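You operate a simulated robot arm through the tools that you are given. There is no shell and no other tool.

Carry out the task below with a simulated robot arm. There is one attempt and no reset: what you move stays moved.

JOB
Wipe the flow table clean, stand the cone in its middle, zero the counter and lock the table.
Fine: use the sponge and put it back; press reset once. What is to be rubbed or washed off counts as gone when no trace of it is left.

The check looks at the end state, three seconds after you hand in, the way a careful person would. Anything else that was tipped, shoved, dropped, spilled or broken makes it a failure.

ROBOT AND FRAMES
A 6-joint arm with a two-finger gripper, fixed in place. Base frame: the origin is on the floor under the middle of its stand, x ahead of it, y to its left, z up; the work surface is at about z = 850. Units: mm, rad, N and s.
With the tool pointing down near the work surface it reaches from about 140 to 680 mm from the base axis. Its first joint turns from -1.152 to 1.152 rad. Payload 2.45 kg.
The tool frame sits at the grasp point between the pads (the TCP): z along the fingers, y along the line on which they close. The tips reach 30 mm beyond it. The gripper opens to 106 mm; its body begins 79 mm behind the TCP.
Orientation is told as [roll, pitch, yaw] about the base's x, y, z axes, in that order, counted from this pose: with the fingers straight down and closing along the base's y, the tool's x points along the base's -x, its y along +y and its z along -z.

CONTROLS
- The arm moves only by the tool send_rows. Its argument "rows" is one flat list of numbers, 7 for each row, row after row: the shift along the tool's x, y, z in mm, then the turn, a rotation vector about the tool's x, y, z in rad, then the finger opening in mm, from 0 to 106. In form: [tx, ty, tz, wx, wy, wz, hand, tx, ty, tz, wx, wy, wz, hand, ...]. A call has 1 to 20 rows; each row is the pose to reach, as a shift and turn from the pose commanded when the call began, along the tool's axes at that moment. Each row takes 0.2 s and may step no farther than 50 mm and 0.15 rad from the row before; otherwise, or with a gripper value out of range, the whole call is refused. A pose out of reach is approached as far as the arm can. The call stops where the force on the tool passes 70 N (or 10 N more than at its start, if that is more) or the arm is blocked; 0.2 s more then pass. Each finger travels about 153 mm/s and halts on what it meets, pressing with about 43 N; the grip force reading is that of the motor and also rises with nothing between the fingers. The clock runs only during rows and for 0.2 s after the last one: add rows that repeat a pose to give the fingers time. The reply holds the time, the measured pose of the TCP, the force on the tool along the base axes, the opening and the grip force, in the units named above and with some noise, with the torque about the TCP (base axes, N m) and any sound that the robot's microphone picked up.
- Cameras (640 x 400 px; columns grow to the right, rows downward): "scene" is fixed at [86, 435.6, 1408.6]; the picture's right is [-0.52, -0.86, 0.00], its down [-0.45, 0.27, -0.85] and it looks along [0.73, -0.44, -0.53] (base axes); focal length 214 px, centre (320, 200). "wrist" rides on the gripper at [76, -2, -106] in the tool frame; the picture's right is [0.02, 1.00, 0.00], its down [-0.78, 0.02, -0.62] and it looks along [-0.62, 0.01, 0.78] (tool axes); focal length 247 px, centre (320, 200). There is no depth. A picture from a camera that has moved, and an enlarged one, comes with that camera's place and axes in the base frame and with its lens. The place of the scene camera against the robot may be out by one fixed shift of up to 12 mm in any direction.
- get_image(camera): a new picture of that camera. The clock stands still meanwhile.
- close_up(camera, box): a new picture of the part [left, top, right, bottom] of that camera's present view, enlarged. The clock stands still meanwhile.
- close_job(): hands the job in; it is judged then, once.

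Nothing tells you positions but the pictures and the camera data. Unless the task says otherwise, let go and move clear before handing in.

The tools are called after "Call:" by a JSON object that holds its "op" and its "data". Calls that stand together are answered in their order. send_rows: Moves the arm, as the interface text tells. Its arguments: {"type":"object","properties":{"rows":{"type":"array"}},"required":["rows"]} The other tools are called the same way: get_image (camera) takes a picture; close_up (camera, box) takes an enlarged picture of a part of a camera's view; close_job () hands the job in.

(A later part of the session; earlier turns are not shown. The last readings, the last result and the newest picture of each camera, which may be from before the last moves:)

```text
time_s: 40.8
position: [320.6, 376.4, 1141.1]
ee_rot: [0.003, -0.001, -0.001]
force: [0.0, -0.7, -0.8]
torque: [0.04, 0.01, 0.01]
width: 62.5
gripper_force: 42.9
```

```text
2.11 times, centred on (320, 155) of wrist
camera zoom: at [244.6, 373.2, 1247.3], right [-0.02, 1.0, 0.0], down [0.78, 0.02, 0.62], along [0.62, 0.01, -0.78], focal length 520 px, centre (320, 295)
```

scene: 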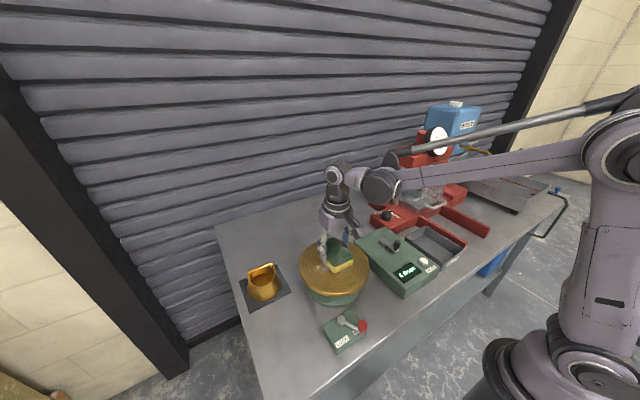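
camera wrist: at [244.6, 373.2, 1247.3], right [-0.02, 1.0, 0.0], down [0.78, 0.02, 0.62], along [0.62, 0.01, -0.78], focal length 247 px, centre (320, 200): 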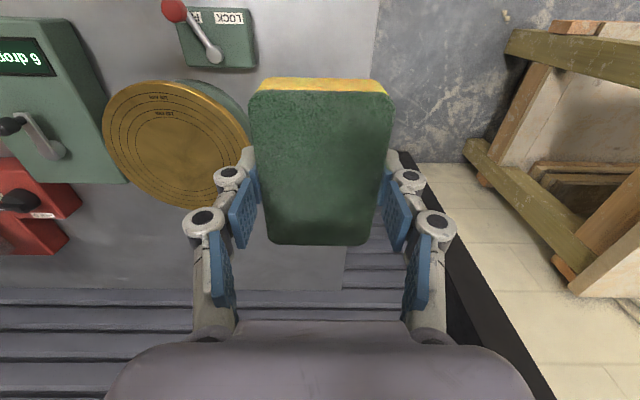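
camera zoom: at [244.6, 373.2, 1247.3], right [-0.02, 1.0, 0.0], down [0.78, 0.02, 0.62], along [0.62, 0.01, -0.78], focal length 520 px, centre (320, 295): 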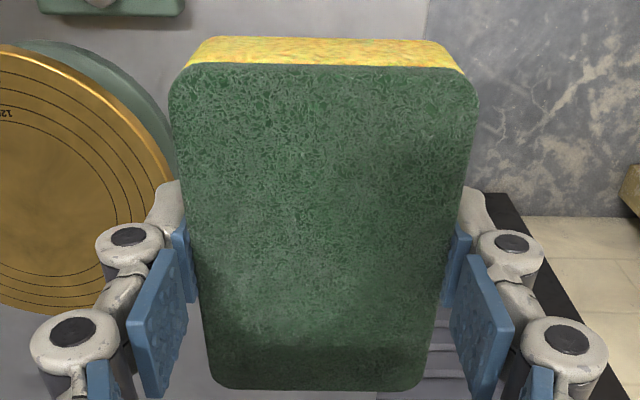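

The brass looks identical after the second pass, so those streaks are texture and the disc is clean. The sponge has slid about 5 mm up in the grip; now I'll set it down in its original place.

Call:
{"op": "send_rows", "data": {"rows": [0, 0, 40, 0, 0, 0, 50, 0, 0, 80, 0, 0, 0, 50, 0, 0, 120, 0, 0, 0, 50, 0, 0, 160, 0, 0, 0, 50, 0, 0, 200, 0, 0, 0, 50, 0, 0, 230, 0, 0, 0, 50, 0, 0, 240, 0, 0, 0, 50, 0, 0, 245, 0, 0, 0, 50, 0, 0, 245, 0, 0, 0, 50]}}

Call:
{"op": "send_rows", "data": {"rows": [0, 0, 2, 0, 0, 0, 50, 0, 0, 3.5, 0, 0, 0, 50, 0, 0, 3.5, 0, 0, 0, 50]}}

Call:
{"op": "close_up", "data": {"camera": "scene", "box": [230, 290, 358, 370]}}

```text
time_s: 42.8
position: [320.6, 375.2, 893.1]
ee_rot: [0.003, 0.001, 0.001]
force: [-0.4, -0.4, -0.7]
torque: [0.01, -0.03, -0.01]
width: 62.3
gripper_force: 43.3
```

```text
time_s: 43.6
position: [322.8, 374.6, 891.3]
ee_rot: [0.004, -0.003, 0.0]
force: [-0.1, -0.8, 0.0]
torque: [0.01, 0.01, 0.02]
width: 62.6
gripper_force: 42.6
```

```text
5.00 times, centred on (294, 330) of scene
camera zoom: at [86.0, 435.6, 1408.6], right [-0.52, -0.86, 0.0], down [-0.45, 0.27, -0.85], along [0.73, -0.44, -0.53], focal length 1072 px, centre (450, -450)
```

zoom: 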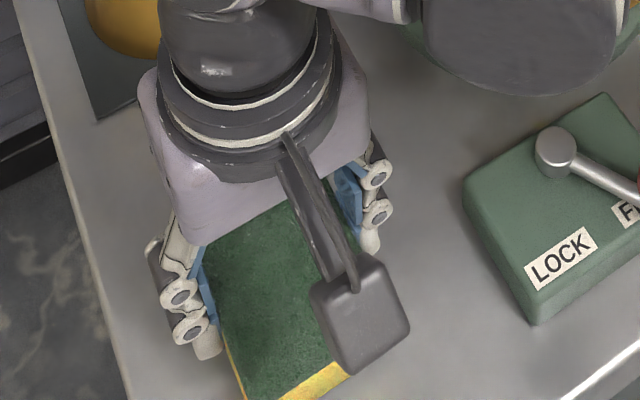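

No contact yet at z 890; I'll go on down in small steps until the bench pushes back.

Call:
{"op": "send_rows", "data": {"rows": [0, 0, 1.5, 0, 0, 0, 50, 0, 0, 2, 0, 0, 0, 50, 0, 0, 2, 0, 0, 0, 50]}}

Call:
{"op": "send_rows", "data": {"rows": [0, 0, 1, 0, 0, 0, 50, 0, 0, 1.5, 0, 0, 0, 50, 0, 0, 1.5, 0, 0, 0, 50]}}

```text
time_s: 44.4
position: [321.3, 374.8, 888.8]
ee_rot: [0.002, -0.002, 0.001]
force: [0.1, 0.1, -0.2]
torque: [0.04, 0.01, 0.03]
width: 62.7
gripper_force: 42.7
```

```text
time_s: 45.2
position: [321.5, 375.2, 888.2]
ee_rot: [0.001, -0.003, 0.001]
force: [-0.1, 0.7, -0.6]
torque: [0.01, 0.03, 0.01]
width: 62.4
gripper_force: 42.7
```

Call:
{"op": "send_rows", "data": {"rows": [0, 0, 1, 0, 0, 0, 50, 0, 0, 1.5, 0, 0, 0, 50, 0, 0, 1.5, 0, 0, 0, 50]}}

Call:
{"op": "send_rows", "data": {"rows": [0, 0, 1, 0, 0, 0, 50, 0, 0, 1, 0, 0, 0, 50]}}

```text
time_s: 46.0
position: [320.5, 373.9, 886.4]
ee_rot: [0.001, -0.003, 0.0]
force: [0.4, -0.2, -0.5]
torque: [0.0, 0.0, 0.0]
width: 62.5
gripper_force: 43.3
```

```text
time_s: 46.6
position: [321.0, 376.2, 884.6]
ee_rot: [0.002, -0.001, -0.001]
force: [0.1, 0.3, 0.7]
torque: [0.02, -0.01, 0.03]
width: 62.2
gripper_force: 43.0
```

Call:
{"op": "send_rows", "data": {"rows": [0, 0, 0.8, 0, 0, 0, 50, 0, 0, 1.2, 0, 0, 0, 50, 0, 0, 1.2, 0, 0, 0, 50]}}

Call:
{"op": "close_up", "data": {"camera": "scene", "box": [230, 300, 358, 380]}}

Call:
{"op": "get_image", "data": {"camera": "wrist"}}

```text
time_s: 47.4
position: [321.1, 375.3, 882.8]
ee_rot: [0.001, -0.002, 0.0]
force: [-0.7, 0.4, -0.5]
torque: [0.0, 0.0, 0.01]
width: 62.7
gripper_force: 42.7
```

```text
5.00 times, centred on (294, 340) of scene
camera zoom: at [86.0, 435.6, 1408.6], right [-0.52, -0.86, 0.0], down [-0.45, 0.27, -0.85], along [0.73, -0.44, -0.53], focal length 1072 px, centre (450, -500)
```

zoom: 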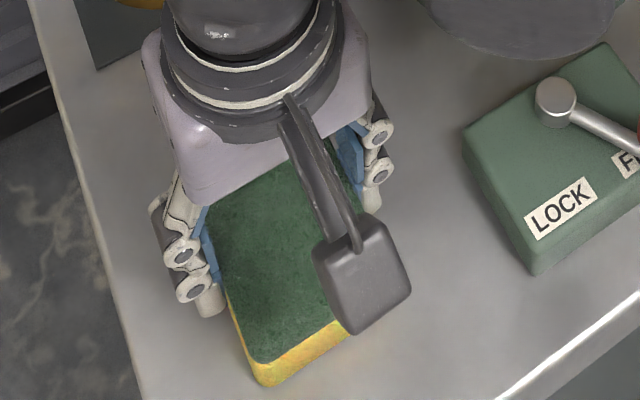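

```text
taken
camera wrist: at [245.4, 372.3, 989.7], right [-0.02, 1.0, 0.0], down [0.78, 0.02, 0.62], along [0.62, 0.01, -0.78], focal length 247 px, centre (320, 200)
```

wrist: 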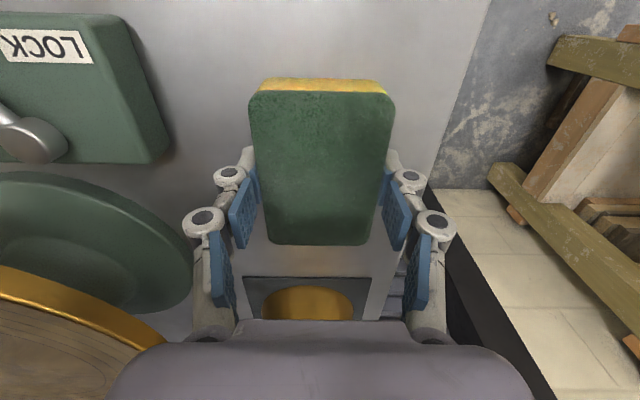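

Still no push from the bench, with the sponge at most a couple of millimetres up. I'll go 1 mm lower and then open slowly.

Call:
{"op": "send_rows", "data": {"rows": [0, 0, 0.6, 0, 0, 0, 50, 0, 0, 1, 0, 0, 0, 50, 0, 0, 1, 0, 0, 0, 50]}}

Call:
{"op": "send_rows", "data": {"rows": [0, 0, 0, 0, 0, 0, 64, 0, 0, 0, 0, 0, 0, 68, 0, 0, 0, 0, 0, 0, 76, 0, 0, -1, 0, 0, 0, 90, 0, 0, -2, 0, 0, 0, 104, 0, 0, -2, 0, 0, 0, 104]}}

Call:
{"op": "get_image", "data": {"camera": "wrist"}}

```text
time_s: 48.2
position: [320.2, 374.6, 882.0]
ee_rot: [0.003, -0.001, 0.0]
force: [-0.6, 0.2, 0.4]
torque: [0.0, 0.01, -0.03]
width: 62.6
gripper_force: 43.4
```

```text
time_s: 49.6
position: [322.0, 374.2, 884.8]
ee_rot: [0.001, -0.003, 0.0]
force: [-0.7, -0.2, -0.4]
torque: [0.02, -0.01, -0.02]
width: 104.1
gripper_force: 0.1
```

```text
taken
camera wrist: at [245.4, 372.3, 990.8], right [-0.02, 1.0, 0.0], down [0.78, 0.02, 0.62], along [0.62, 0.01, -0.78], focal length 247 px, centre (320, 200)
```

wrist: 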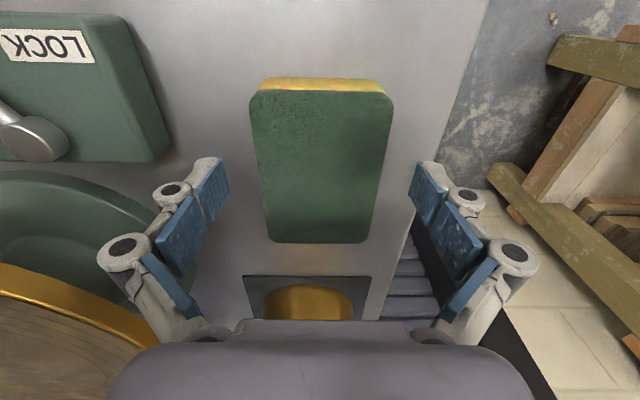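

The sponge is released on its spot. I'll rise and move over towards the cone for a careful look.

Call:
{"op": "send_rows", "data": {"rows": [0, 0, -15, 0, 0, 0, 106, 0, 0, -50, 0, 0, 0, 106, 0, 0, -95, 0, 0, 0, 106, 0, 0, -140, 0, 0, 0, 106, 0, 0, -170, 0, 0, 0, 106, -30, -3, -190, 0, 0, 0, 106, -70, -6, -190, 0, 0, 0, 106, -100, -9, -190, 0, 0, 0, 106, -120, -11, -190, 0, 0, 0, 106, -120, -11, -190, 0, 0, 0, 106]}}

Call:
{"op": "get_image", "data": {"camera": "wrist"}}

Call:
{"op": "get_image", "data": {"camera": "scene"}}

Call:
{"op": "close_up", "data": {"camera": "wrist", "box": [240, 90, 400, 250]}}

Call:
{"op": "close_up", "data": {"camera": "scene", "box": [230, 300, 358, 380]}}

Call:
{"op": "close_up", "data": {"camera": "scene", "box": [230, 245, 310, 320]}}

```text
time_s: 51.8
position: [440.9, 362.2, 1075.9]
ee_rot: [0.001, -0.002, 0.0]
force: [0.2, -0.4, 0.7]
torque: [0.02, 0.04, 0.01]
width: 106.1
gripper_force: 0.0
```

```text
taken
camera wrist: at [365.5, 361.0, 1181.5], right [-0.02, 1.0, 0.0], down [0.78, 0.02, 0.62], along [0.62, 0.01, -0.78], focal length 247 px, centre (320, 200)
```

wrist: 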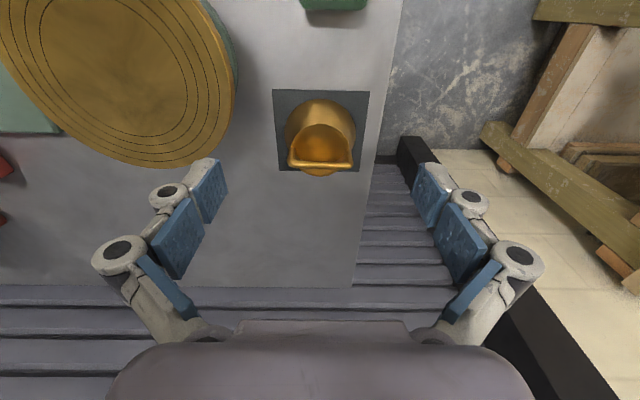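

```text
taken
```

scene: 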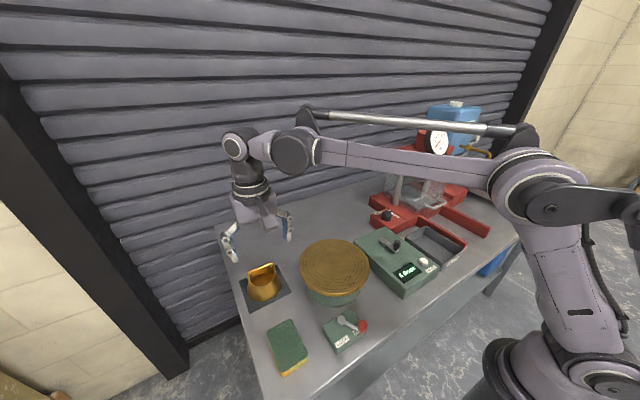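

```text
2.50 times, centred on (320, 170) of wrist
camera zoom: at [365.5, 361.0, 1181.5], right [-0.02, 1.0, 0.0], down [0.78, 0.02, 0.62], along [0.62, 0.01, -0.78], focal length 617 px, centre (320, 275)
```

zoom: 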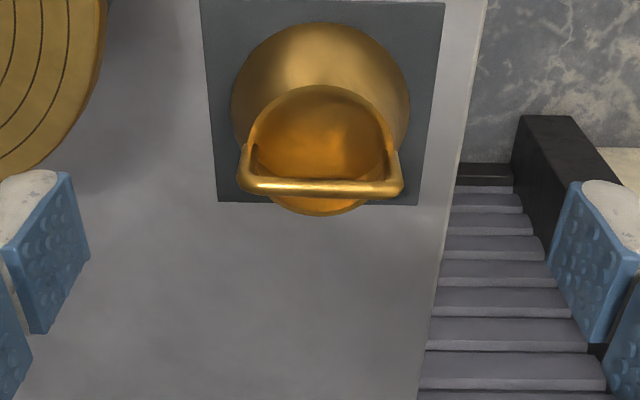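

```text
5.00 times, centred on (294, 340) of scene
camera zoom: at [86.1, 435.6, 1408.6], right [-0.52, -0.86, 0.0], down [-0.45, 0.27, -0.85], along [0.73, -0.44, -0.53], focal length 1072 px, centre (450, -500)
```

zoom: 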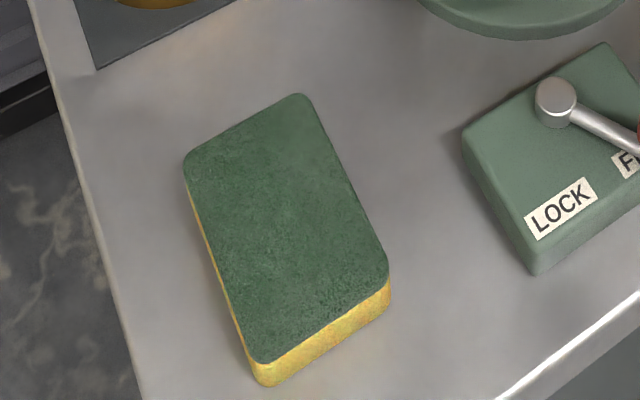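

```text
5.33 times, centred on (270, 282) of scene
camera zoom: at [86.1, 435.6, 1408.6], right [-0.52, -0.86, 0.0], down [-0.45, 0.27, -0.85], along [0.73, -0.44, -0.53], focal length 1144 px, centre (587, -240)
```

zoom: 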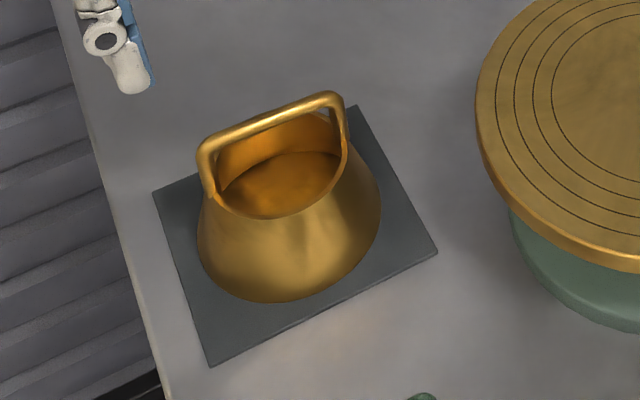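

The sponge is back in its place, and the cone stands at about (511, 363) with its handle bar along y at about z 933. I'll turn the gripper a quarter turn so that the fingers close across the bar, and move above it.

Call:
{"op": "send_rows", "data": {"rows": [-6, 0, 0, 0, 0, -0.143, 100, -13, 0, 0, 0, 0, -0.286, 90, -19, 0, 0, 0, 0, -0.429, 80, -26, 0, 0, 0, 0, -0.572, 70, -32, 0, 0, 0, 0, -0.715, 60, -39, 0, 10, 0, 0, -0.858, 50, -45, 0, 20, 0, 0, -1.0, 44, -52, 0, 30, 0, 0, -1.143, 44, -58, 0, 40, 0, 0, -1.286, 44, -65, 0, 50, 0, 0, -1.429, 44, -71, 0, 60, 0, 0, -1.5708, 44, -71, 0, 60, 0, 0, -1.5708, 44]}}

Call:
{"op": "get_image", "data": {"camera": "wrist"}}

Call:
{"op": "get_image", "data": {"camera": "scene"}}

Call:
{"op": "close_up", "data": {"camera": "scene", "box": [220, 220, 316, 300]}}

```text
time_s: 54.4
position: [510.7, 363.8, 1013.5]
ee_rot: [-0.003, 0.0, 1.572]
force: [-0.5, 0.4, 0.2]
torque: [0.0, 0.02, -0.03]
width: 44.0
gripper_force: 0.1
```

```text
taken
camera wrist: at [513.9, 286.6, 1120.5], right [-1.0, -0.02, 0.0], down [-0.02, 0.78, 0.62], along [-0.01, 0.62, -0.78], focal length 247 px, centre (320, 200)
```

wrist: 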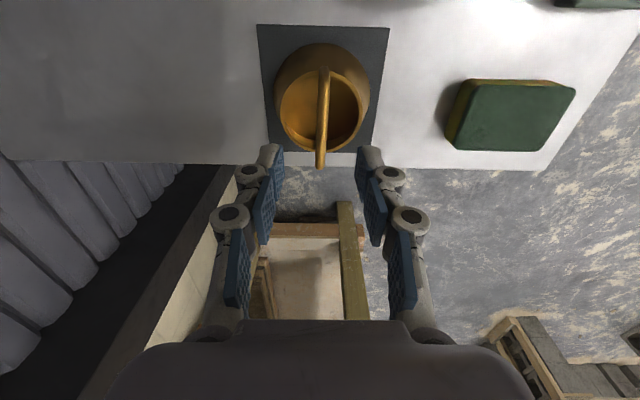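

```text
taken
```

scene: 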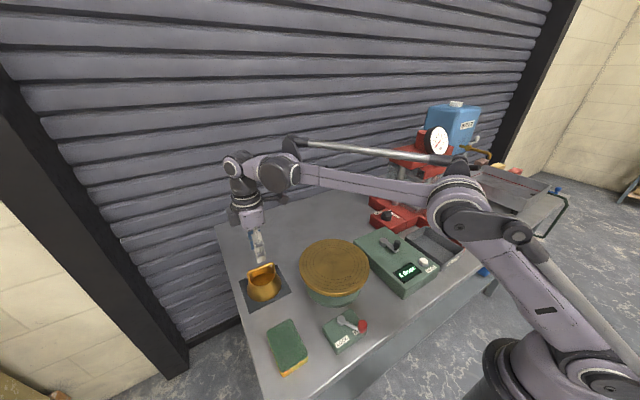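

```text
5.00 times, centred on (268, 260) of scene
camera zoom: at [86.0, 435.6, 1408.6], right [-0.52, -0.86, 0.0], down [-0.45, 0.27, -0.85], along [0.73, -0.44, -0.53], focal length 1072 px, centre (580, -100)
```

zoom: 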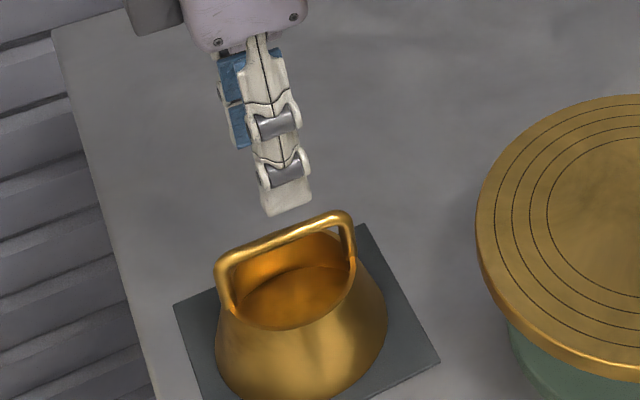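

The fingers straddle the bar correctly in x. I'll narrow the opening and go down over the bar, checking half way.

Call:
{"op": "send_rows", "data": {"rows": [0, 0, 15, 0, 0, 0, 36, 0, 0, 30, 0, 0, 0, 30, 0, 0, 40, 0, 0, 0, 30, 0, 0, 45, 0, 0, 0, 30, 0, 0, 45, 0, 0, 0, 30]}}

Call:
{"op": "close_up", "data": {"camera": "scene", "box": [220, 220, 316, 300]}}

Call:
{"op": "close_up", "data": {"camera": "wrist", "box": [220, 20, 420, 220]}}

```text
time_s: 55.6
position: [512.3, 362.0, 971.2]
ee_rot: [-0.001, -0.002, 1.572]
force: [0.5, 0.5, 0.5]
torque: [-0.01, 0.01, 0.02]
width: 30.0
gripper_force: 0.1
```

```text
5.00 times, centred on (268, 260) of scene
camera zoom: at [86.0, 435.6, 1408.6], right [-0.52, -0.86, 0.0], down [-0.45, 0.27, -0.85], along [0.73, -0.44, -0.53], focal length 1072 px, centre (580, -100)
```

zoom: 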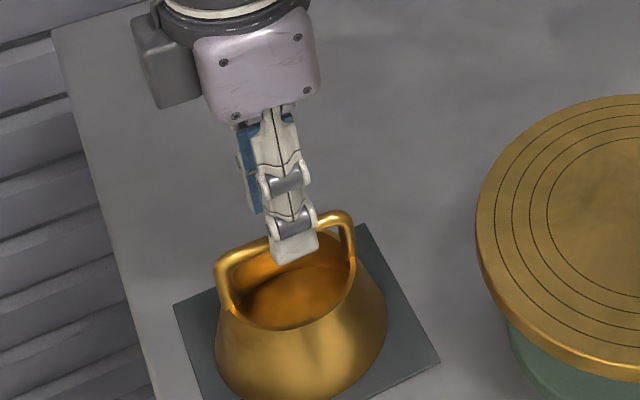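

```text
2.00 times, centred on (320, 120) of wrist
camera zoom: at [514.4, 286.2, 1076.2], right [-1.0, -0.02, 0.0], down [-0.02, 0.78, 0.62], along [-0.01, 0.62, -0.78], focal length 494 px, centre (320, 360)
```

zoom: 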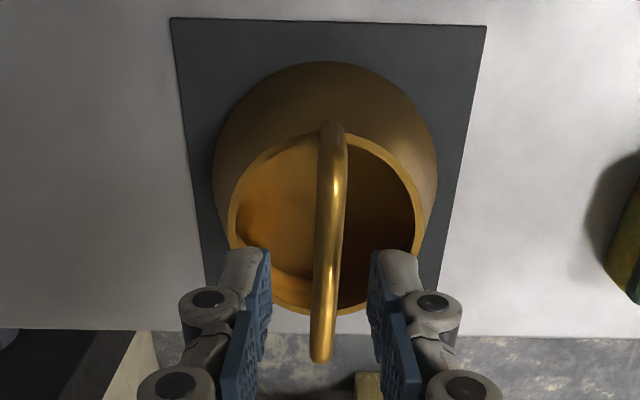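

Aligned; going down the remaining 31 mm and closing on the bar.

Call:
{"op": "send_rows", "data": {"rows": [0, 0, 12, 0, 0, 0, 30, 0, 0, 24, 0, 0, 0, 30, 0, 0, 31, 0, 0, 0, 30, 0, 0, 31, 0, 0, 0, 30]}}

Call:
{"op": "close_up", "data": {"camera": "scene", "box": [220, 220, 316, 300]}}

Call:
{"op": "close_up", "data": {"camera": "wrist", "box": [220, 20, 420, 220]}}

```text
time_s: 56.6
position: [511.9, 362.6, 938.6]
ee_rot: [-0.002, -0.003, 1.571]
force: [0.1, -0.8, -0.3]
torque: [0.01, 0.0, -0.03]
width: 29.9
gripper_force: 0.0
```

```text
5.00 times, centred on (268, 260) of scene
camera zoom: at [86.0, 435.6, 1408.6], right [-0.52, -0.86, 0.0], down [-0.45, 0.27, -0.85], along [0.73, -0.44, -0.53], focal length 1072 px, centre (580, -100)
```

zoom: 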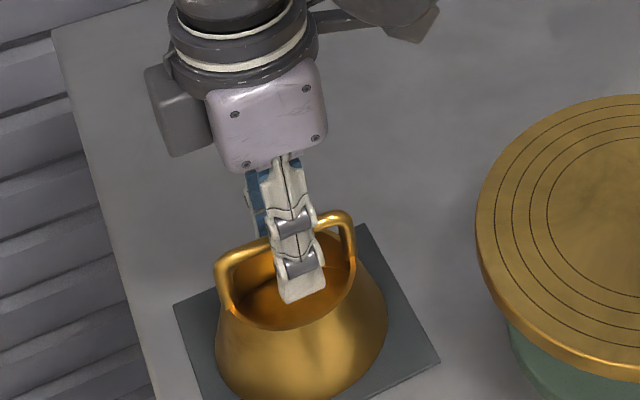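

```text
2.00 times, centred on (320, 120) of wrist
camera zoom: at [514.5, 286.5, 1045.3], right [-1.0, -0.02, 0.0], down [-0.02, 0.78, 0.62], along [-0.01, 0.62, -0.78], focal length 494 px, centre (320, 360)
```

zoom: 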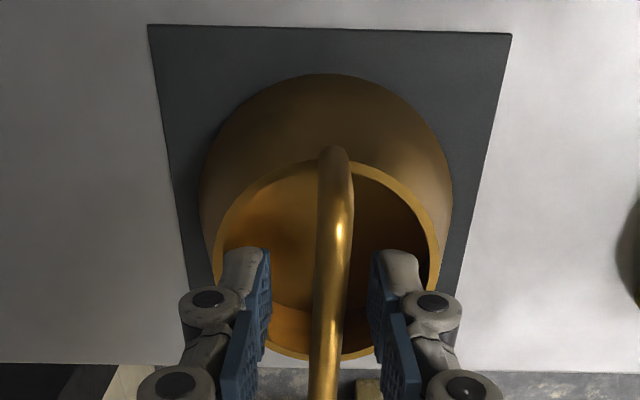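

The bar is between the pads; closing now.

Call:
{"op": "send_rows", "data": {"rows": [0, 0, 0, 0, 0, 0, 22, 0, 0, 0, 0, 0, 0, 14, 0, 0, 0, 0, 0, 0, 6, 0, 0, 0, 0, 0, 0, 0, 0, 0, 0, 0, 0, 0, 0]}}

Call:
{"op": "close_up", "data": {"camera": "wrist", "box": [220, 20, 420, 220]}}

Call:
{"op": "close_up", "data": {"camera": "scene", "box": [220, 220, 316, 300]}}

```text
time_s: 57.8
position: [511.7, 363.1, 939.6]
ee_rot: [0.0, -0.002, 1.569]
force: [-3.1, -0.8, 1.9]
torque: [-0.02, 0.03, 0.02]
width: 6.9
gripper_force: 34.9
```

```text
2.00 times, centred on (320, 120) of wrist
camera zoom: at [514.3, 286.4, 1045.5], right [-1.0, -0.02, 0.0], down [-0.02, 0.78, 0.62], along [-0.01, 0.62, -0.78], focal length 494 px, centre (320, 360)
```

zoom: 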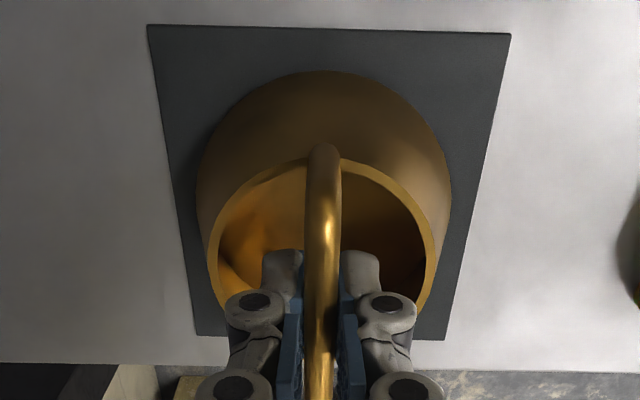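

```text
5.00 times, centred on (268, 260) of scene
camera zoom: at [85.9, 435.5, 1408.6], right [-0.52, -0.86, 0.0], down [-0.45, 0.27, -0.85], along [0.73, -0.44, -0.53], focal length 1072 px, centre (580, -100)
```

zoom: 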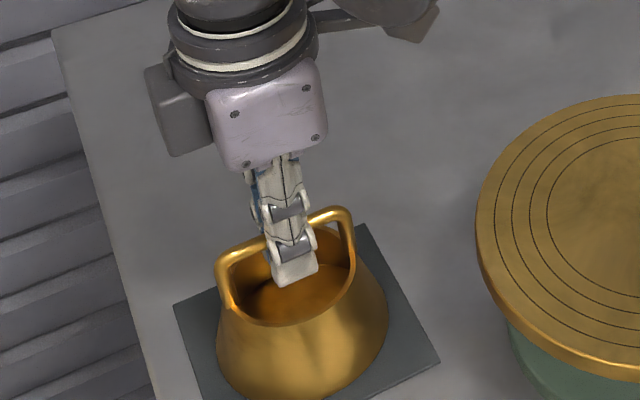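

The bar is gripped (6.9 mm). I'll lift the cone slowly and see that it hangs straight.

Call:
{"op": "send_rows", "data": {"rows": [0, 0, 0, 0, 0, 0, 0, 0, 0, -3, 0, 0, 0, 0, 0, 0, -8, 0, 0, 0, 0, 0, 0, -16, 0, 0, 0, 0, 0, 0, -26, 0, 0, 0, 0, 0, 0, -26, 0, 0, 0, 0]}}

Call:
{"op": "close_up", "data": {"camera": "scene", "box": [220, 220, 316, 300]}}

Call:
{"op": "close_up", "data": {"camera": "wrist", "box": [220, 20, 420, 220]}}

```text
time_s: 59.2
position: [512.2, 362.6, 965.2]
ee_rot: [-0.002, -0.001, 1.572]
force: [0.0, 0.4, -2.9]
torque: [0.01, 0.01, 0.0]
width: 7.5
gripper_force: 35.2
```

```text
5.00 times, centred on (268, 260) of scene
camera zoom: at [86.1, 435.6, 1408.6], right [-0.52, -0.86, 0.0], down [-0.45, 0.27, -0.85], along [0.73, -0.44, -0.53], focal length 1072 px, centre (580, -100)
```

zoom: 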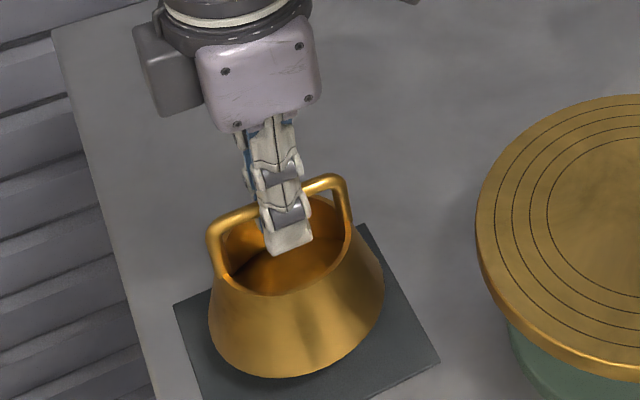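

```text
2.00 times, centred on (320, 120) of wrist
camera zoom: at [514.1, 286.4, 1071.4], right [-1.0, -0.02, 0.0], down [-0.02, 0.78, 0.62], along [-0.01, 0.62, -0.78], focal length 494 px, centre (320, 360)
```

zoom: 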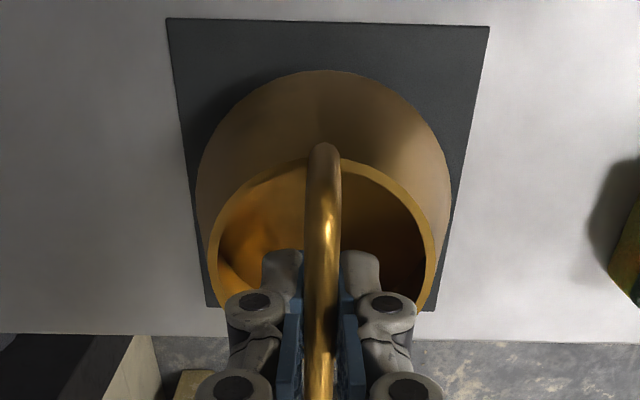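

The cone hangs level and its axis is within about 1 mm of the gripper axis. I'll raise it and carry it smoothly over the disc centre, which I take to be about (424, 177.5).

Call:
{"op": "send_rows", "data": {"rows": [0, 0, -20, 0, 0, 0, 0, 0, 0, -45, 0, 0, 0, 0, 0, 0, -75, 0, 0, 0, 0, 5, 2.4, -92, 0, 0, 0, 0, 18, 8.6, -95, 0, 0, 0, 0, 38, 18, -95, 0, 0, 0, 0, 62, 29.5, -95, 0, 0, 0, 0, 88, 41.8, -95, 0, 0, 0, 0, 114, 54.2, -95, 0, 0, 0, 0, 138, 65.6, -95, 0, 0, 0, 0, 160, 76, -95, 0, 0, 0, 0, 176, 83.7, -95, 0, 0, 0, 0, 184, 87.5, -95, 0, 0, 0, 0, 186.2, 88.5, -95, 0, 0, 0, 0, 186.2, 88.5, -95, 0, 0, 0, 0]}}

Call:
{"op": "get_image", "data": {"camera": "scene"}}

Call:
{"op": "close_up", "data": {"camera": "scene", "box": [270, 210, 398, 290]}}

Call:
{"op": "get_image", "data": {"camera": "wrist"}}

```text
time_s: 62.4
position: [424.0, 177.1, 1059.9]
ee_rot: [-0.002, -0.001, 1.571]
force: [-0.2, 0.3, -3.6]
torque: [-0.01, -0.03, 0.03]
width: 7.0
gripper_force: 35.1
```

```text
taken
```

scene: 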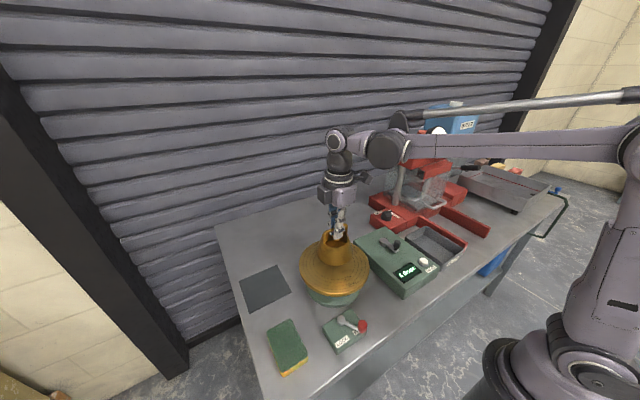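

```text
5.00 times, centred on (334, 250) of scene
camera zoom: at [86.1, 435.6, 1408.6], right [-0.52, -0.86, 0.0], down [-0.45, 0.27, -0.85], along [0.73, -0.44, -0.53], focal length 1072 px, centre (250, -50)
```

zoom: 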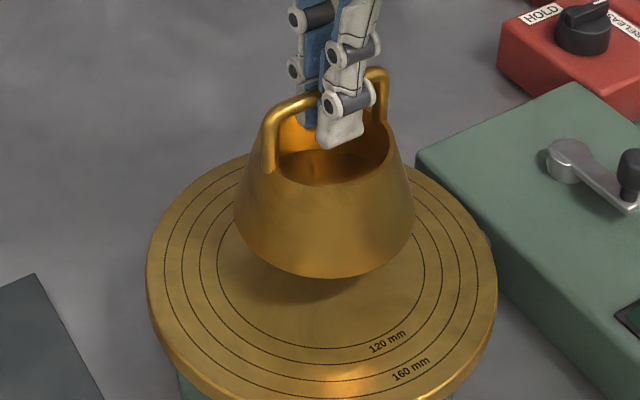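

```text
taken
camera wrist: at [425.9, 99.8, 1165.5], right [-1.0, -0.02, 0.0], down [-0.02, 0.78, 0.62], along [-0.01, 0.62, -0.78], focal length 247 px, centre (320, 200)
```

wrist: 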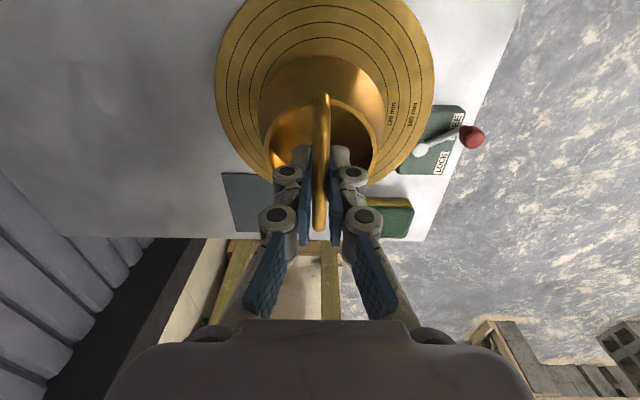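

The cone hangs over the disc, looking well centred. I'll zoom in to measure the offset between cone base and rings before lowering.

Call:
{"op": "close_up", "data": {"camera": "wrist", "box": [205, 0, 445, 150]}}

Call:
{"op": "close_up", "data": {"camera": "scene", "box": [290, 230, 378, 290]}}

```text
2.67 times, centred on (325, 75) of wrist
camera zoom: at [425.9, 99.8, 1165.5], right [-1.0, -0.02, 0.0], down [-0.02, 0.78, 0.62], along [-0.01, 0.62, -0.78], focal length 659 px, centre (307, 533)
```

zoom: 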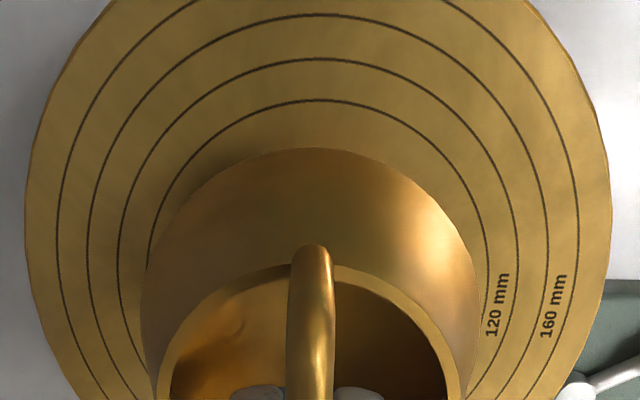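

```text
6.67 times, centred on (334, 260) of scene
camera zoom: at [86.1, 435.6, 1408.6], right [-0.52, -0.86, 0.0], down [-0.45, 0.27, -0.85], along [0.73, -0.44, -0.53], focal length 1430 px, centre (227, -200)
```

zoom: 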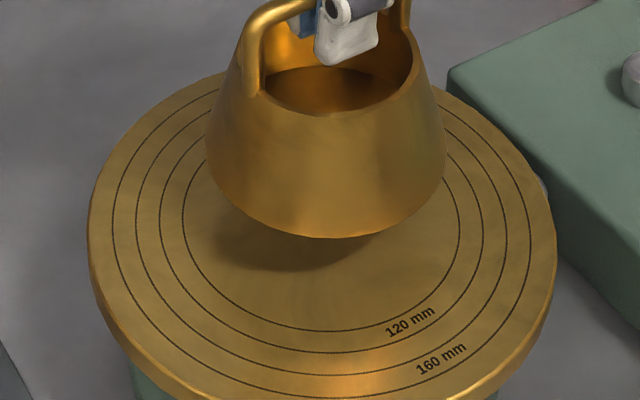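

Relative to the rings the cone sits about 2.4 mm too far in +x and 3.4 mm too far in -y. I'll correct that while lowering to about 10 mm above the disc and check again.

Call:
{"op": "send_rows", "data": {"rows": [-1.5, 1, 8, 0, 0, 0, 0, -3.4, 2.4, 18, 0, 0, 0, 0, -3.4, 2.4, 28, 0, 0, 0, 0, -3.4, 2.4, 34, 0, 0, 0, 0, -3.4, 2.4, 34, 0, 0, 0, 0]}}

Call:
{"op": "close_up", "data": {"camera": "wrist", "box": [205, 0, 445, 150]}}

Call:
{"op": "close_up", "data": {"camera": "scene", "box": [290, 235, 378, 290]}}

```text
time_s: 63.6
position: [421.0, 180.7, 1026.0]
ee_rot: [-0.002, -0.001, 1.572]
force: [0.1, 0.1, -2.9]
torque: [-0.02, -0.04, 0.0]
width: 7.1
gripper_force: 35.4
```

```text
2.67 times, centred on (325, 75) of wrist
camera zoom: at [423.3, 103.4, 1131.6], right [-1.0, -0.02, 0.0], down [-0.02, 0.78, 0.62], along [-0.01, 0.62, -0.78], focal length 659 px, centre (307, 533)
```

zoom: 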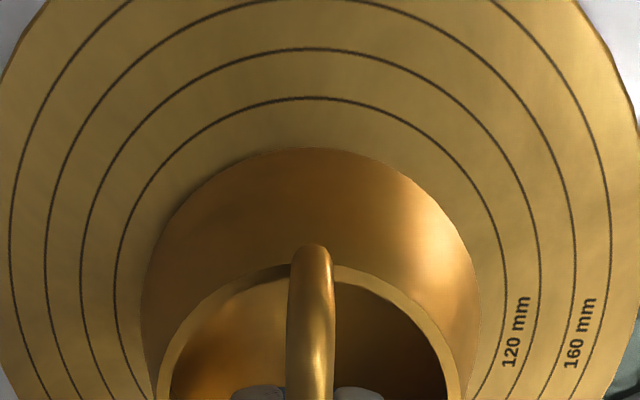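

```text
7.27 times, centred on (334, 262) of scene
camera zoom: at [86.1, 435.6, 1408.6], right [-0.52, -0.86, 0.0], down [-0.45, 0.27, -0.85], along [0.73, -0.44, -0.53], focal length 1560 px, centre (218, -254)
```

zoom: 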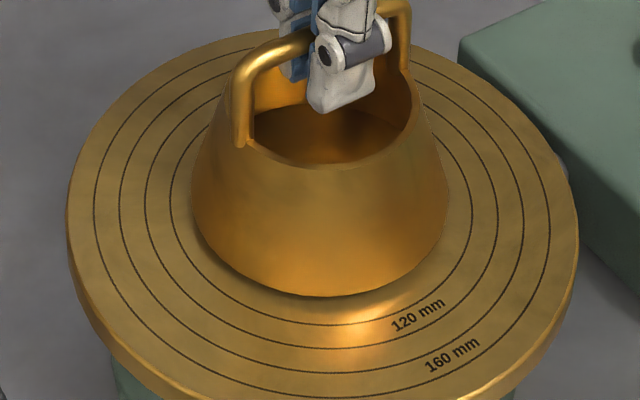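

Now both views show the base concentric with the inner ring. I'll lower the last centimetre in small steps until the disc takes the weight.

Call:
{"op": "send_rows", "data": {"rows": [0, 0, 2, 0, 0, 0, 0, 0, 0, 4, 0, 0, 0, 0, 0, 0, 6, 0, 0, 0, 0, 0, 0, 6, 0, 0, 0, 0]}}

Call:
{"op": "send_rows", "data": {"rows": [0, 0, 1, 0, 0, 0, 0, 0, 0, 1.5, 0, 0, 0, 0, 0, 0, 1.5, 0, 0, 0, 0]}}

```text
time_s: 64.6
position: [421.8, 180.3, 1019.6]
ee_rot: [-0.001, 0.0, 1.572]
force: [-3.3, -2.5, 16.0]
torque: [0.75, 0.0, 0.1]
width: 7.9
gripper_force: 35.1
```

```text
time_s: 65.4
position: [420.1, 181.1, 1019.0]
ee_rot: [-0.003, -0.001, 1.57]
force: [-2.1, -2.8, 4.6]
torque: [-0.15, 0.0, -0.02]
width: 9.8
gripper_force: 34.5
```

The cone is resting on the disc (the upward force appeared at z 1019.6). I'll look before letting go.

Call:
{"op": "close_up", "data": {"camera": "scene", "box": [290, 225, 378, 290]}}

Call:
{"op": "close_up", "data": {"camera": "wrist", "box": [205, 0, 445, 150]}}

```text
6.15 times, centred on (334, 258) of scene
camera zoom: at [85.9, 435.5, 1408.6], right [-0.52, -0.86, 0.0], down [-0.45, 0.27, -0.85], along [0.73, -0.44, -0.53], focal length 1320 px, centre (234, -154)
```

zoom: 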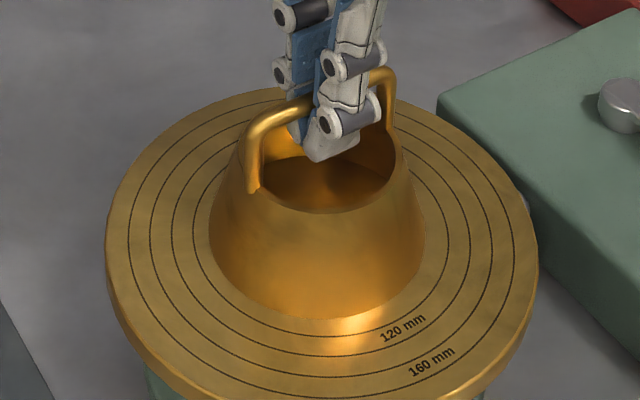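

```text
2.67 times, centred on (325, 75) of wrist
camera zoom: at [423.2, 103.3, 1123.9], right [-1.0, -0.02, 0.0], down [-0.02, 0.78, 0.62], along [-0.01, 0.62, -0.78], focal length 659 px, centre (307, 533)
```

zoom: 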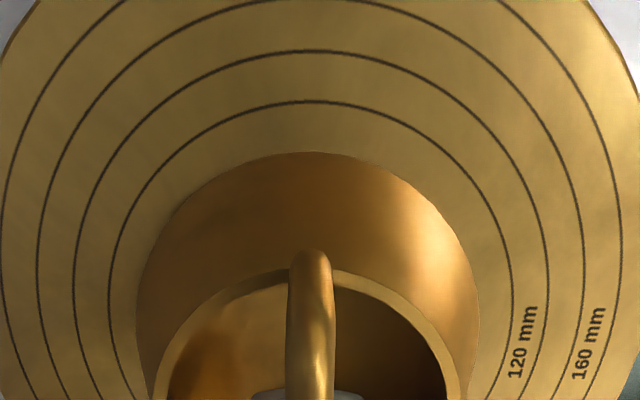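

The cone stands concentric with the rings to within about a millimetre. I'll open gently and rise straight up.

Call:
{"op": "send_rows", "data": {"rows": [0, 0, 0, 0, 0, 0, 11, 0, 0, 0, 0, 0, 0, 14, 0, 0, 0, 0, 0, 0, 18, 0, 0, 0, 0, 0, 0, 23, 0, 0, 0, 0, 0, 0, 28, 0, 0, 0, 0, 0, 0, 28]}}

Call:
{"op": "close_up", "data": {"camera": "wrist", "box": [205, 0, 445, 150]}}

```text
time_s: 66.8
position: [421.5, 180.6, 1017.3]
ee_rot: [-0.002, -0.001, 1.572]
force: [-0.6, -0.4, 0.0]
torque: [0.01, 0.01, 0.02]
width: 27.7
gripper_force: 0.2
```

```text
2.67 times, centred on (325, 75) of wrist
camera zoom: at [423.2, 103.4, 1124.2], right [-1.0, -0.02, 0.0], down [-0.02, 0.78, 0.62], along [-0.01, 0.62, -0.78], focal length 659 px, centre (307, 533)
```

zoom: 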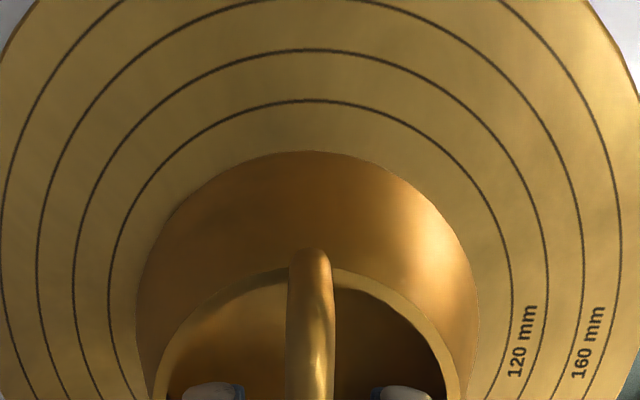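

Released and the cone stays put. Rising straight up now.

Call:
{"op": "send_rows", "data": {"rows": [0, 0, -5, 0, 0, 0, 28, 0, 0, -15, 0, 0, 0, 28, 0, 0, -35, 0, 0, 0, 28, 0, 0, -60, 0, 0, 0, 28, 0, 0, -90, 0, 0, 0, 28, 0, 0, -120, 0, 0, 0, 28, 0, 0, -120, 0, 0, 0, 28]}}

Call:
{"op": "get_image", "data": {"camera": "scene"}}

Call:
{"op": "close_up", "data": {"camera": "scene", "box": [290, 225, 378, 290]}}

Call:
{"op": "get_image", "data": {"camera": "wrist"}}

```text
time_s: 68.4
position: [421.1, 179.5, 1138.4]
ee_rot: [-0.001, -0.002, 1.572]
force: [-0.1, -0.3, -0.8]
torque: [0.02, -0.01, 0.01]
width: 28.0
gripper_force: 0.0
```

```text
taken
```

scene: 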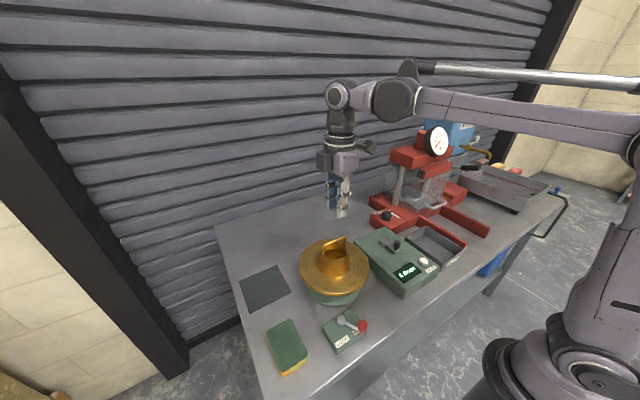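

```text
6.15 times, centred on (334, 258) of scene
camera zoom: at [86.0, 435.6, 1408.6], right [-0.52, -0.86, 0.0], down [-0.45, 0.27, -0.85], along [0.73, -0.44, -0.53], focal length 1320 px, centre (234, -154)
```

zoom: 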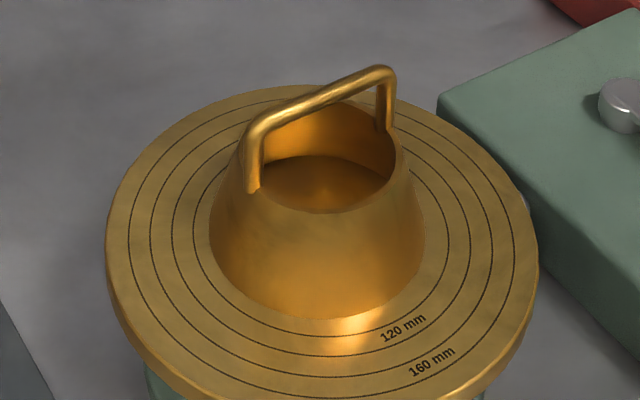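

```text
taken
camera wrist: at [423.3, 103.0, 1244.6], right [-1.0, -0.02, 0.0], down [-0.02, 0.78, 0.62], along [-0.01, 0.62, -0.78], focal length 247 px, centre (320, 200)
```

wrist: 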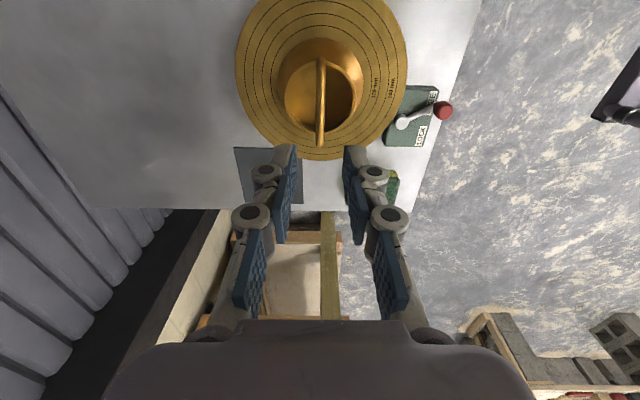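

The cone stands upright, centred in the rings. Next is the RESET button: I'll turn the gripper back, close the fingers and move above the counter box for a close look.

Call:
{"op": "send_rows", "data": {"rows": [21.6, 10.9, 0, 0, 0, 0.1428, 28, 43.3, 21.8, 0, 0, 0, 0.2856, 28, 64.9, 32.7, 0, 0, 0, 0.4284, 28, 86.5, 43.6, 0, 0, 0, 0.5712, 28, 108.2, 54.5, 0, 0, 0, 0.714, 28, 129.8, 65.5, 0, 0, 0, 0.8568, 28, 151.5, 76.4, 10, 0, 0, 0.9996, 28, 173, 87.3, 20, 0, 0, 1.1424, 28, 194.7, 98.2, 30, 0, 0, 1.2852, 28, 216.4, 109, 40, 0, 0, 1.428, 28, 238, 120, 50, 0, 0, 1.5708, 28, 238, 120, 50, 0, 0, 1.5708, 28]}}

Call:
{"op": "get_image", "data": {"camera": "wrist"}}

Call:
{"op": "get_image", "data": {"camera": "scene"}}

```text
time_s: 71.0
position: [299.8, -57.6, 1087.1]
ee_rot: [0.002, 0.0, -0.004]
force: [0.0, 0.0, 0.1]
torque: [-0.01, -0.02, -0.03]
width: 27.9
gripper_force: 0.0
```

```text
taken
camera wrist: at [223.9, -59.7, 1193.7], right [-0.02, 1.0, 0.0], down [0.78, 0.01, 0.62], along [0.62, 0.01, -0.78], focal length 247 px, centre (320, 200)
```

wrist: 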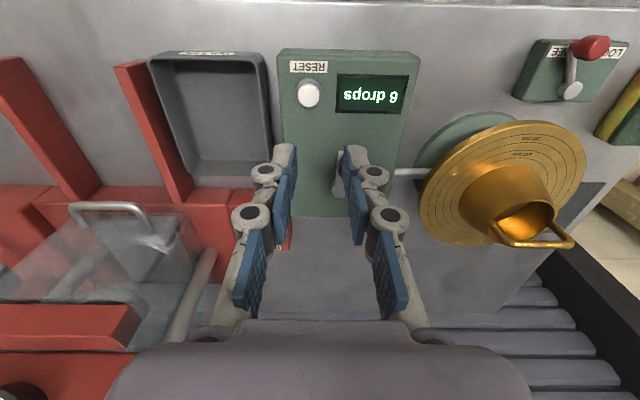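

```text
taken
```

scene: 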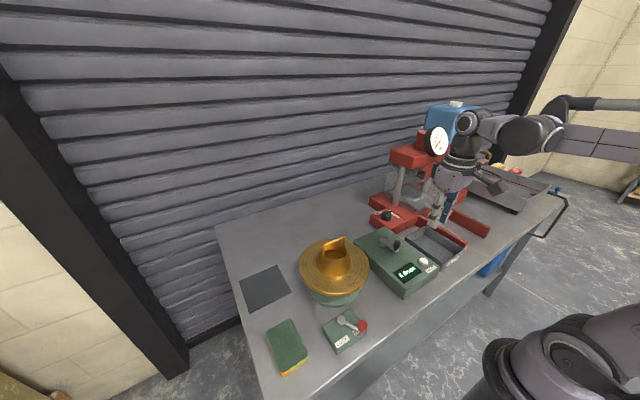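

The RESET button top works out at about (301, -71, 911). I'll zoom in on it, then centre the closed fingers above it.

Call:
{"op": "close_up", "data": {"camera": "wrist", "box": [270, 40, 430, 140]}}

Call:
{"op": "send_rows", "data": {"rows": [-0.5, -5, 20, 0, 0, 0, 15, -1, -10, 45, 0, 0, 0, 5, -1.2, -13.3, 75, 0, 0, 0, 0, -1.2, -13.3, 100, 0, 0, 0, 0, -1.2, -13.3, 107, 0, 0, 0, 0, -1.2, -13.3, 107, 0, 0, 0, 0]}}

Call:
{"op": "get_image", "data": {"camera": "wrist"}}

Call:
{"op": "close_up", "data": {"camera": "scene", "box": [370, 220, 466, 300]}}

```text
4.00 times, centred on (350, 90) of wrist
camera zoom: at [223.9, -59.7, 1193.7], right [-0.02, 1.0, 0.0], down [0.78, 0.01, 0.62], along [0.62, 0.01, -0.78], focal length 988 px, centre (200, 640)
```

zoom: 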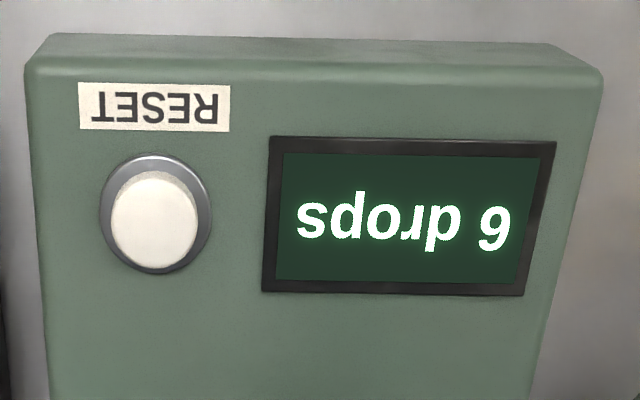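

```text
time_s: 72.4
position: [302.3, -71.4, 980.4]
ee_rot: [0.003, -0.003, 0.001]
force: [-0.3, 0.6, -0.1]
torque: [-0.01, -0.02, 0.01]
width: 0.0
gripper_force: 29.0
```

```text
taken
camera wrist: at [226.4, -72.9, 1086.1], right [-0.02, 1.0, 0.0], down [0.78, 0.02, 0.62], along [0.62, 0.01, -0.78], focal length 247 px, centre (320, 200)
```

wrist: 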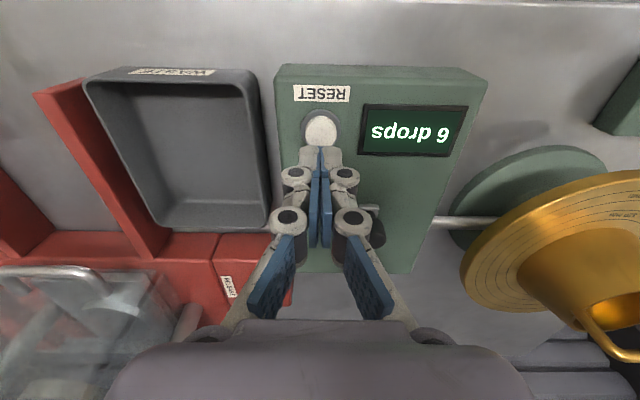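

```text
5.00 times, centred on (418, 260) of scene
camera zoom: at [86.0, 435.6, 1408.6], right [-0.52, -0.86, 0.0], down [-0.45, 0.27, -0.85], along [0.73, -0.44, -0.53], focal length 1072 px, centre (-170, -100)
```

zoom: 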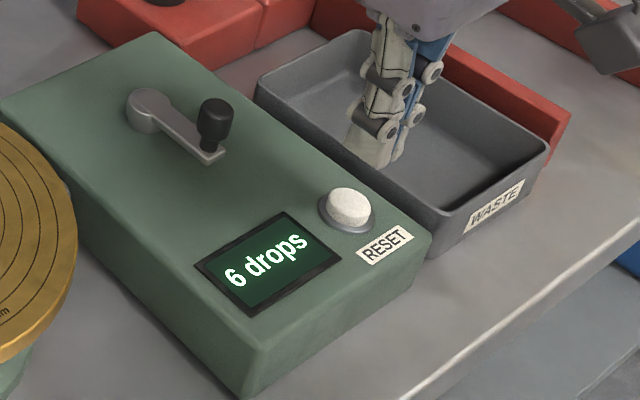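

Closed fingertips are now right over the white button. I'll go down to a few millimetres above it first.

Call:
{"op": "send_rows", "data": {"rows": [1.3, 0, 15, 0, 0, 0, 0, 1.3, 0, 27, 0, 0, 0, 0, 1.3, 0, 33, 0, 0, 0, 0, 1.3, 0, 33, 0, 0, 0, 0]}}

Call:
{"op": "close_up", "data": {"camera": "scene", "box": [390, 235, 470, 295]}}

Call:
{"op": "get_image", "data": {"camera": "wrist"}}

```text
time_s: 73.4
position: [300.4, -70.8, 947.6]
ee_rot: [0.001, -0.002, -0.001]
force: [-0.1, 0.3, 0.3]
torque: [-0.03, 0.02, -0.04]
width: 0.3
gripper_force: 28.7
```

```text
6.67 times, centred on (430, 265) of scene
camera zoom: at [86.0, 435.6, 1408.6], right [-0.52, -0.86, 0.0], down [-0.45, 0.27, -0.85], along [0.73, -0.44, -0.53], focal length 1430 px, centre (-413, -233)
```

zoom: 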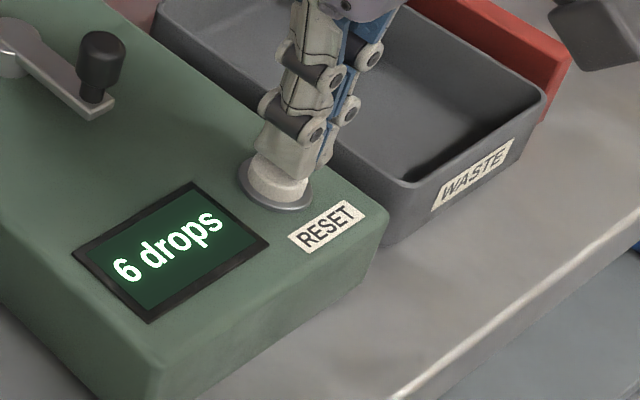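

```text
taken
camera wrist: at [225.3, -72.6, 1053.6], right [-0.02, 1.0, 0.0], down [0.78, 0.02, 0.62], along [0.62, 0.01, -0.78], focal length 247 px, centre (320, 200)
```

wrist: 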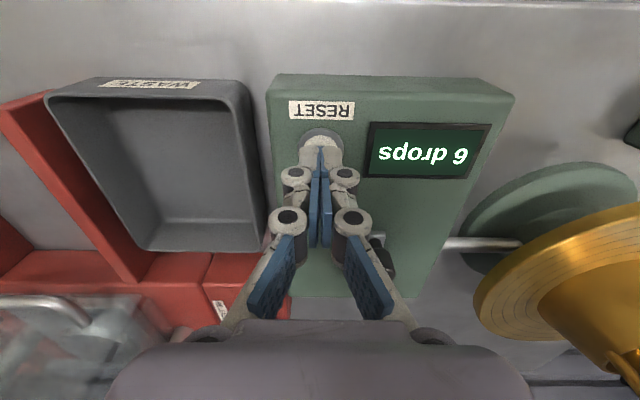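

The tips are just above the button. Pressing down slowly in one continuous stroke.

Call:
{"op": "send_rows", "data": {"rows": [0, 0, 2, 0, 0, 0, 0, 0, 0, 4, 0, 0, 0, 0, 0, 0, 6, 0, 0, 0, 0, 0, 0, 7, 0, 0, 0, 0]}}

Call:
{"op": "close_up", "data": {"camera": "scene", "box": [390, 235, 470, 295]}}

```text
time_s: 74.4
position: [301.4, -69.1, 940.7]
ee_rot: [0.001, -0.001, 0.0]
force: [0.1, 0.2, -0.5]
torque: [0.01, 0.03, -0.01]
width: 0.1
gripper_force: 27.8
```

```text
6.67 times, centred on (430, 265) of scene
camera zoom: at [86.0, 435.6, 1408.6], right [-0.52, -0.86, 0.0], down [-0.45, 0.27, -0.85], along [0.73, -0.44, -0.53], focal length 1430 px, centre (-413, -233)
```

zoom: 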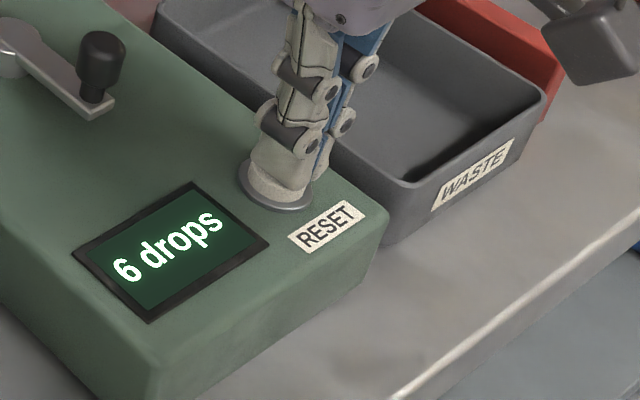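

Not quite touching yet; continuing down a few millimetres.

Call:
{"op": "send_rows", "data": {"rows": [0, 0, 1, 0, 0, 0, 0, 0, 0, 2, 0, 0, 0, 0, 0, 0, 3, 0, 0, 0, 0, 0, 0, 3, 0, 0, 0, 0]}}

Call:
{"op": "close_up", "data": {"camera": "scene", "box": [390, 235, 470, 295]}}

```text
time_s: 75.4
position: [301.1, -70.5, 937.7]
ee_rot: [0.001, -0.003, -0.001]
force: [0.2, 0.0, 1.1]
torque: [0.03, 0.03, 0.02]
width: 0.0
gripper_force: 28.5
```

```text
6.67 times, centred on (430, 265) of scene
camera zoom: at [86.0, 435.6, 1408.6], right [-0.52, -0.86, 0.0], down [-0.45, 0.27, -0.85], along [0.73, -0.44, -0.53], focal length 1430 px, centre (-413, -233)
```

zoom: 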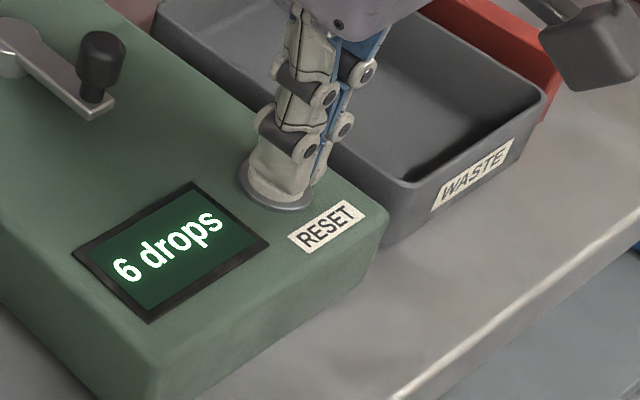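

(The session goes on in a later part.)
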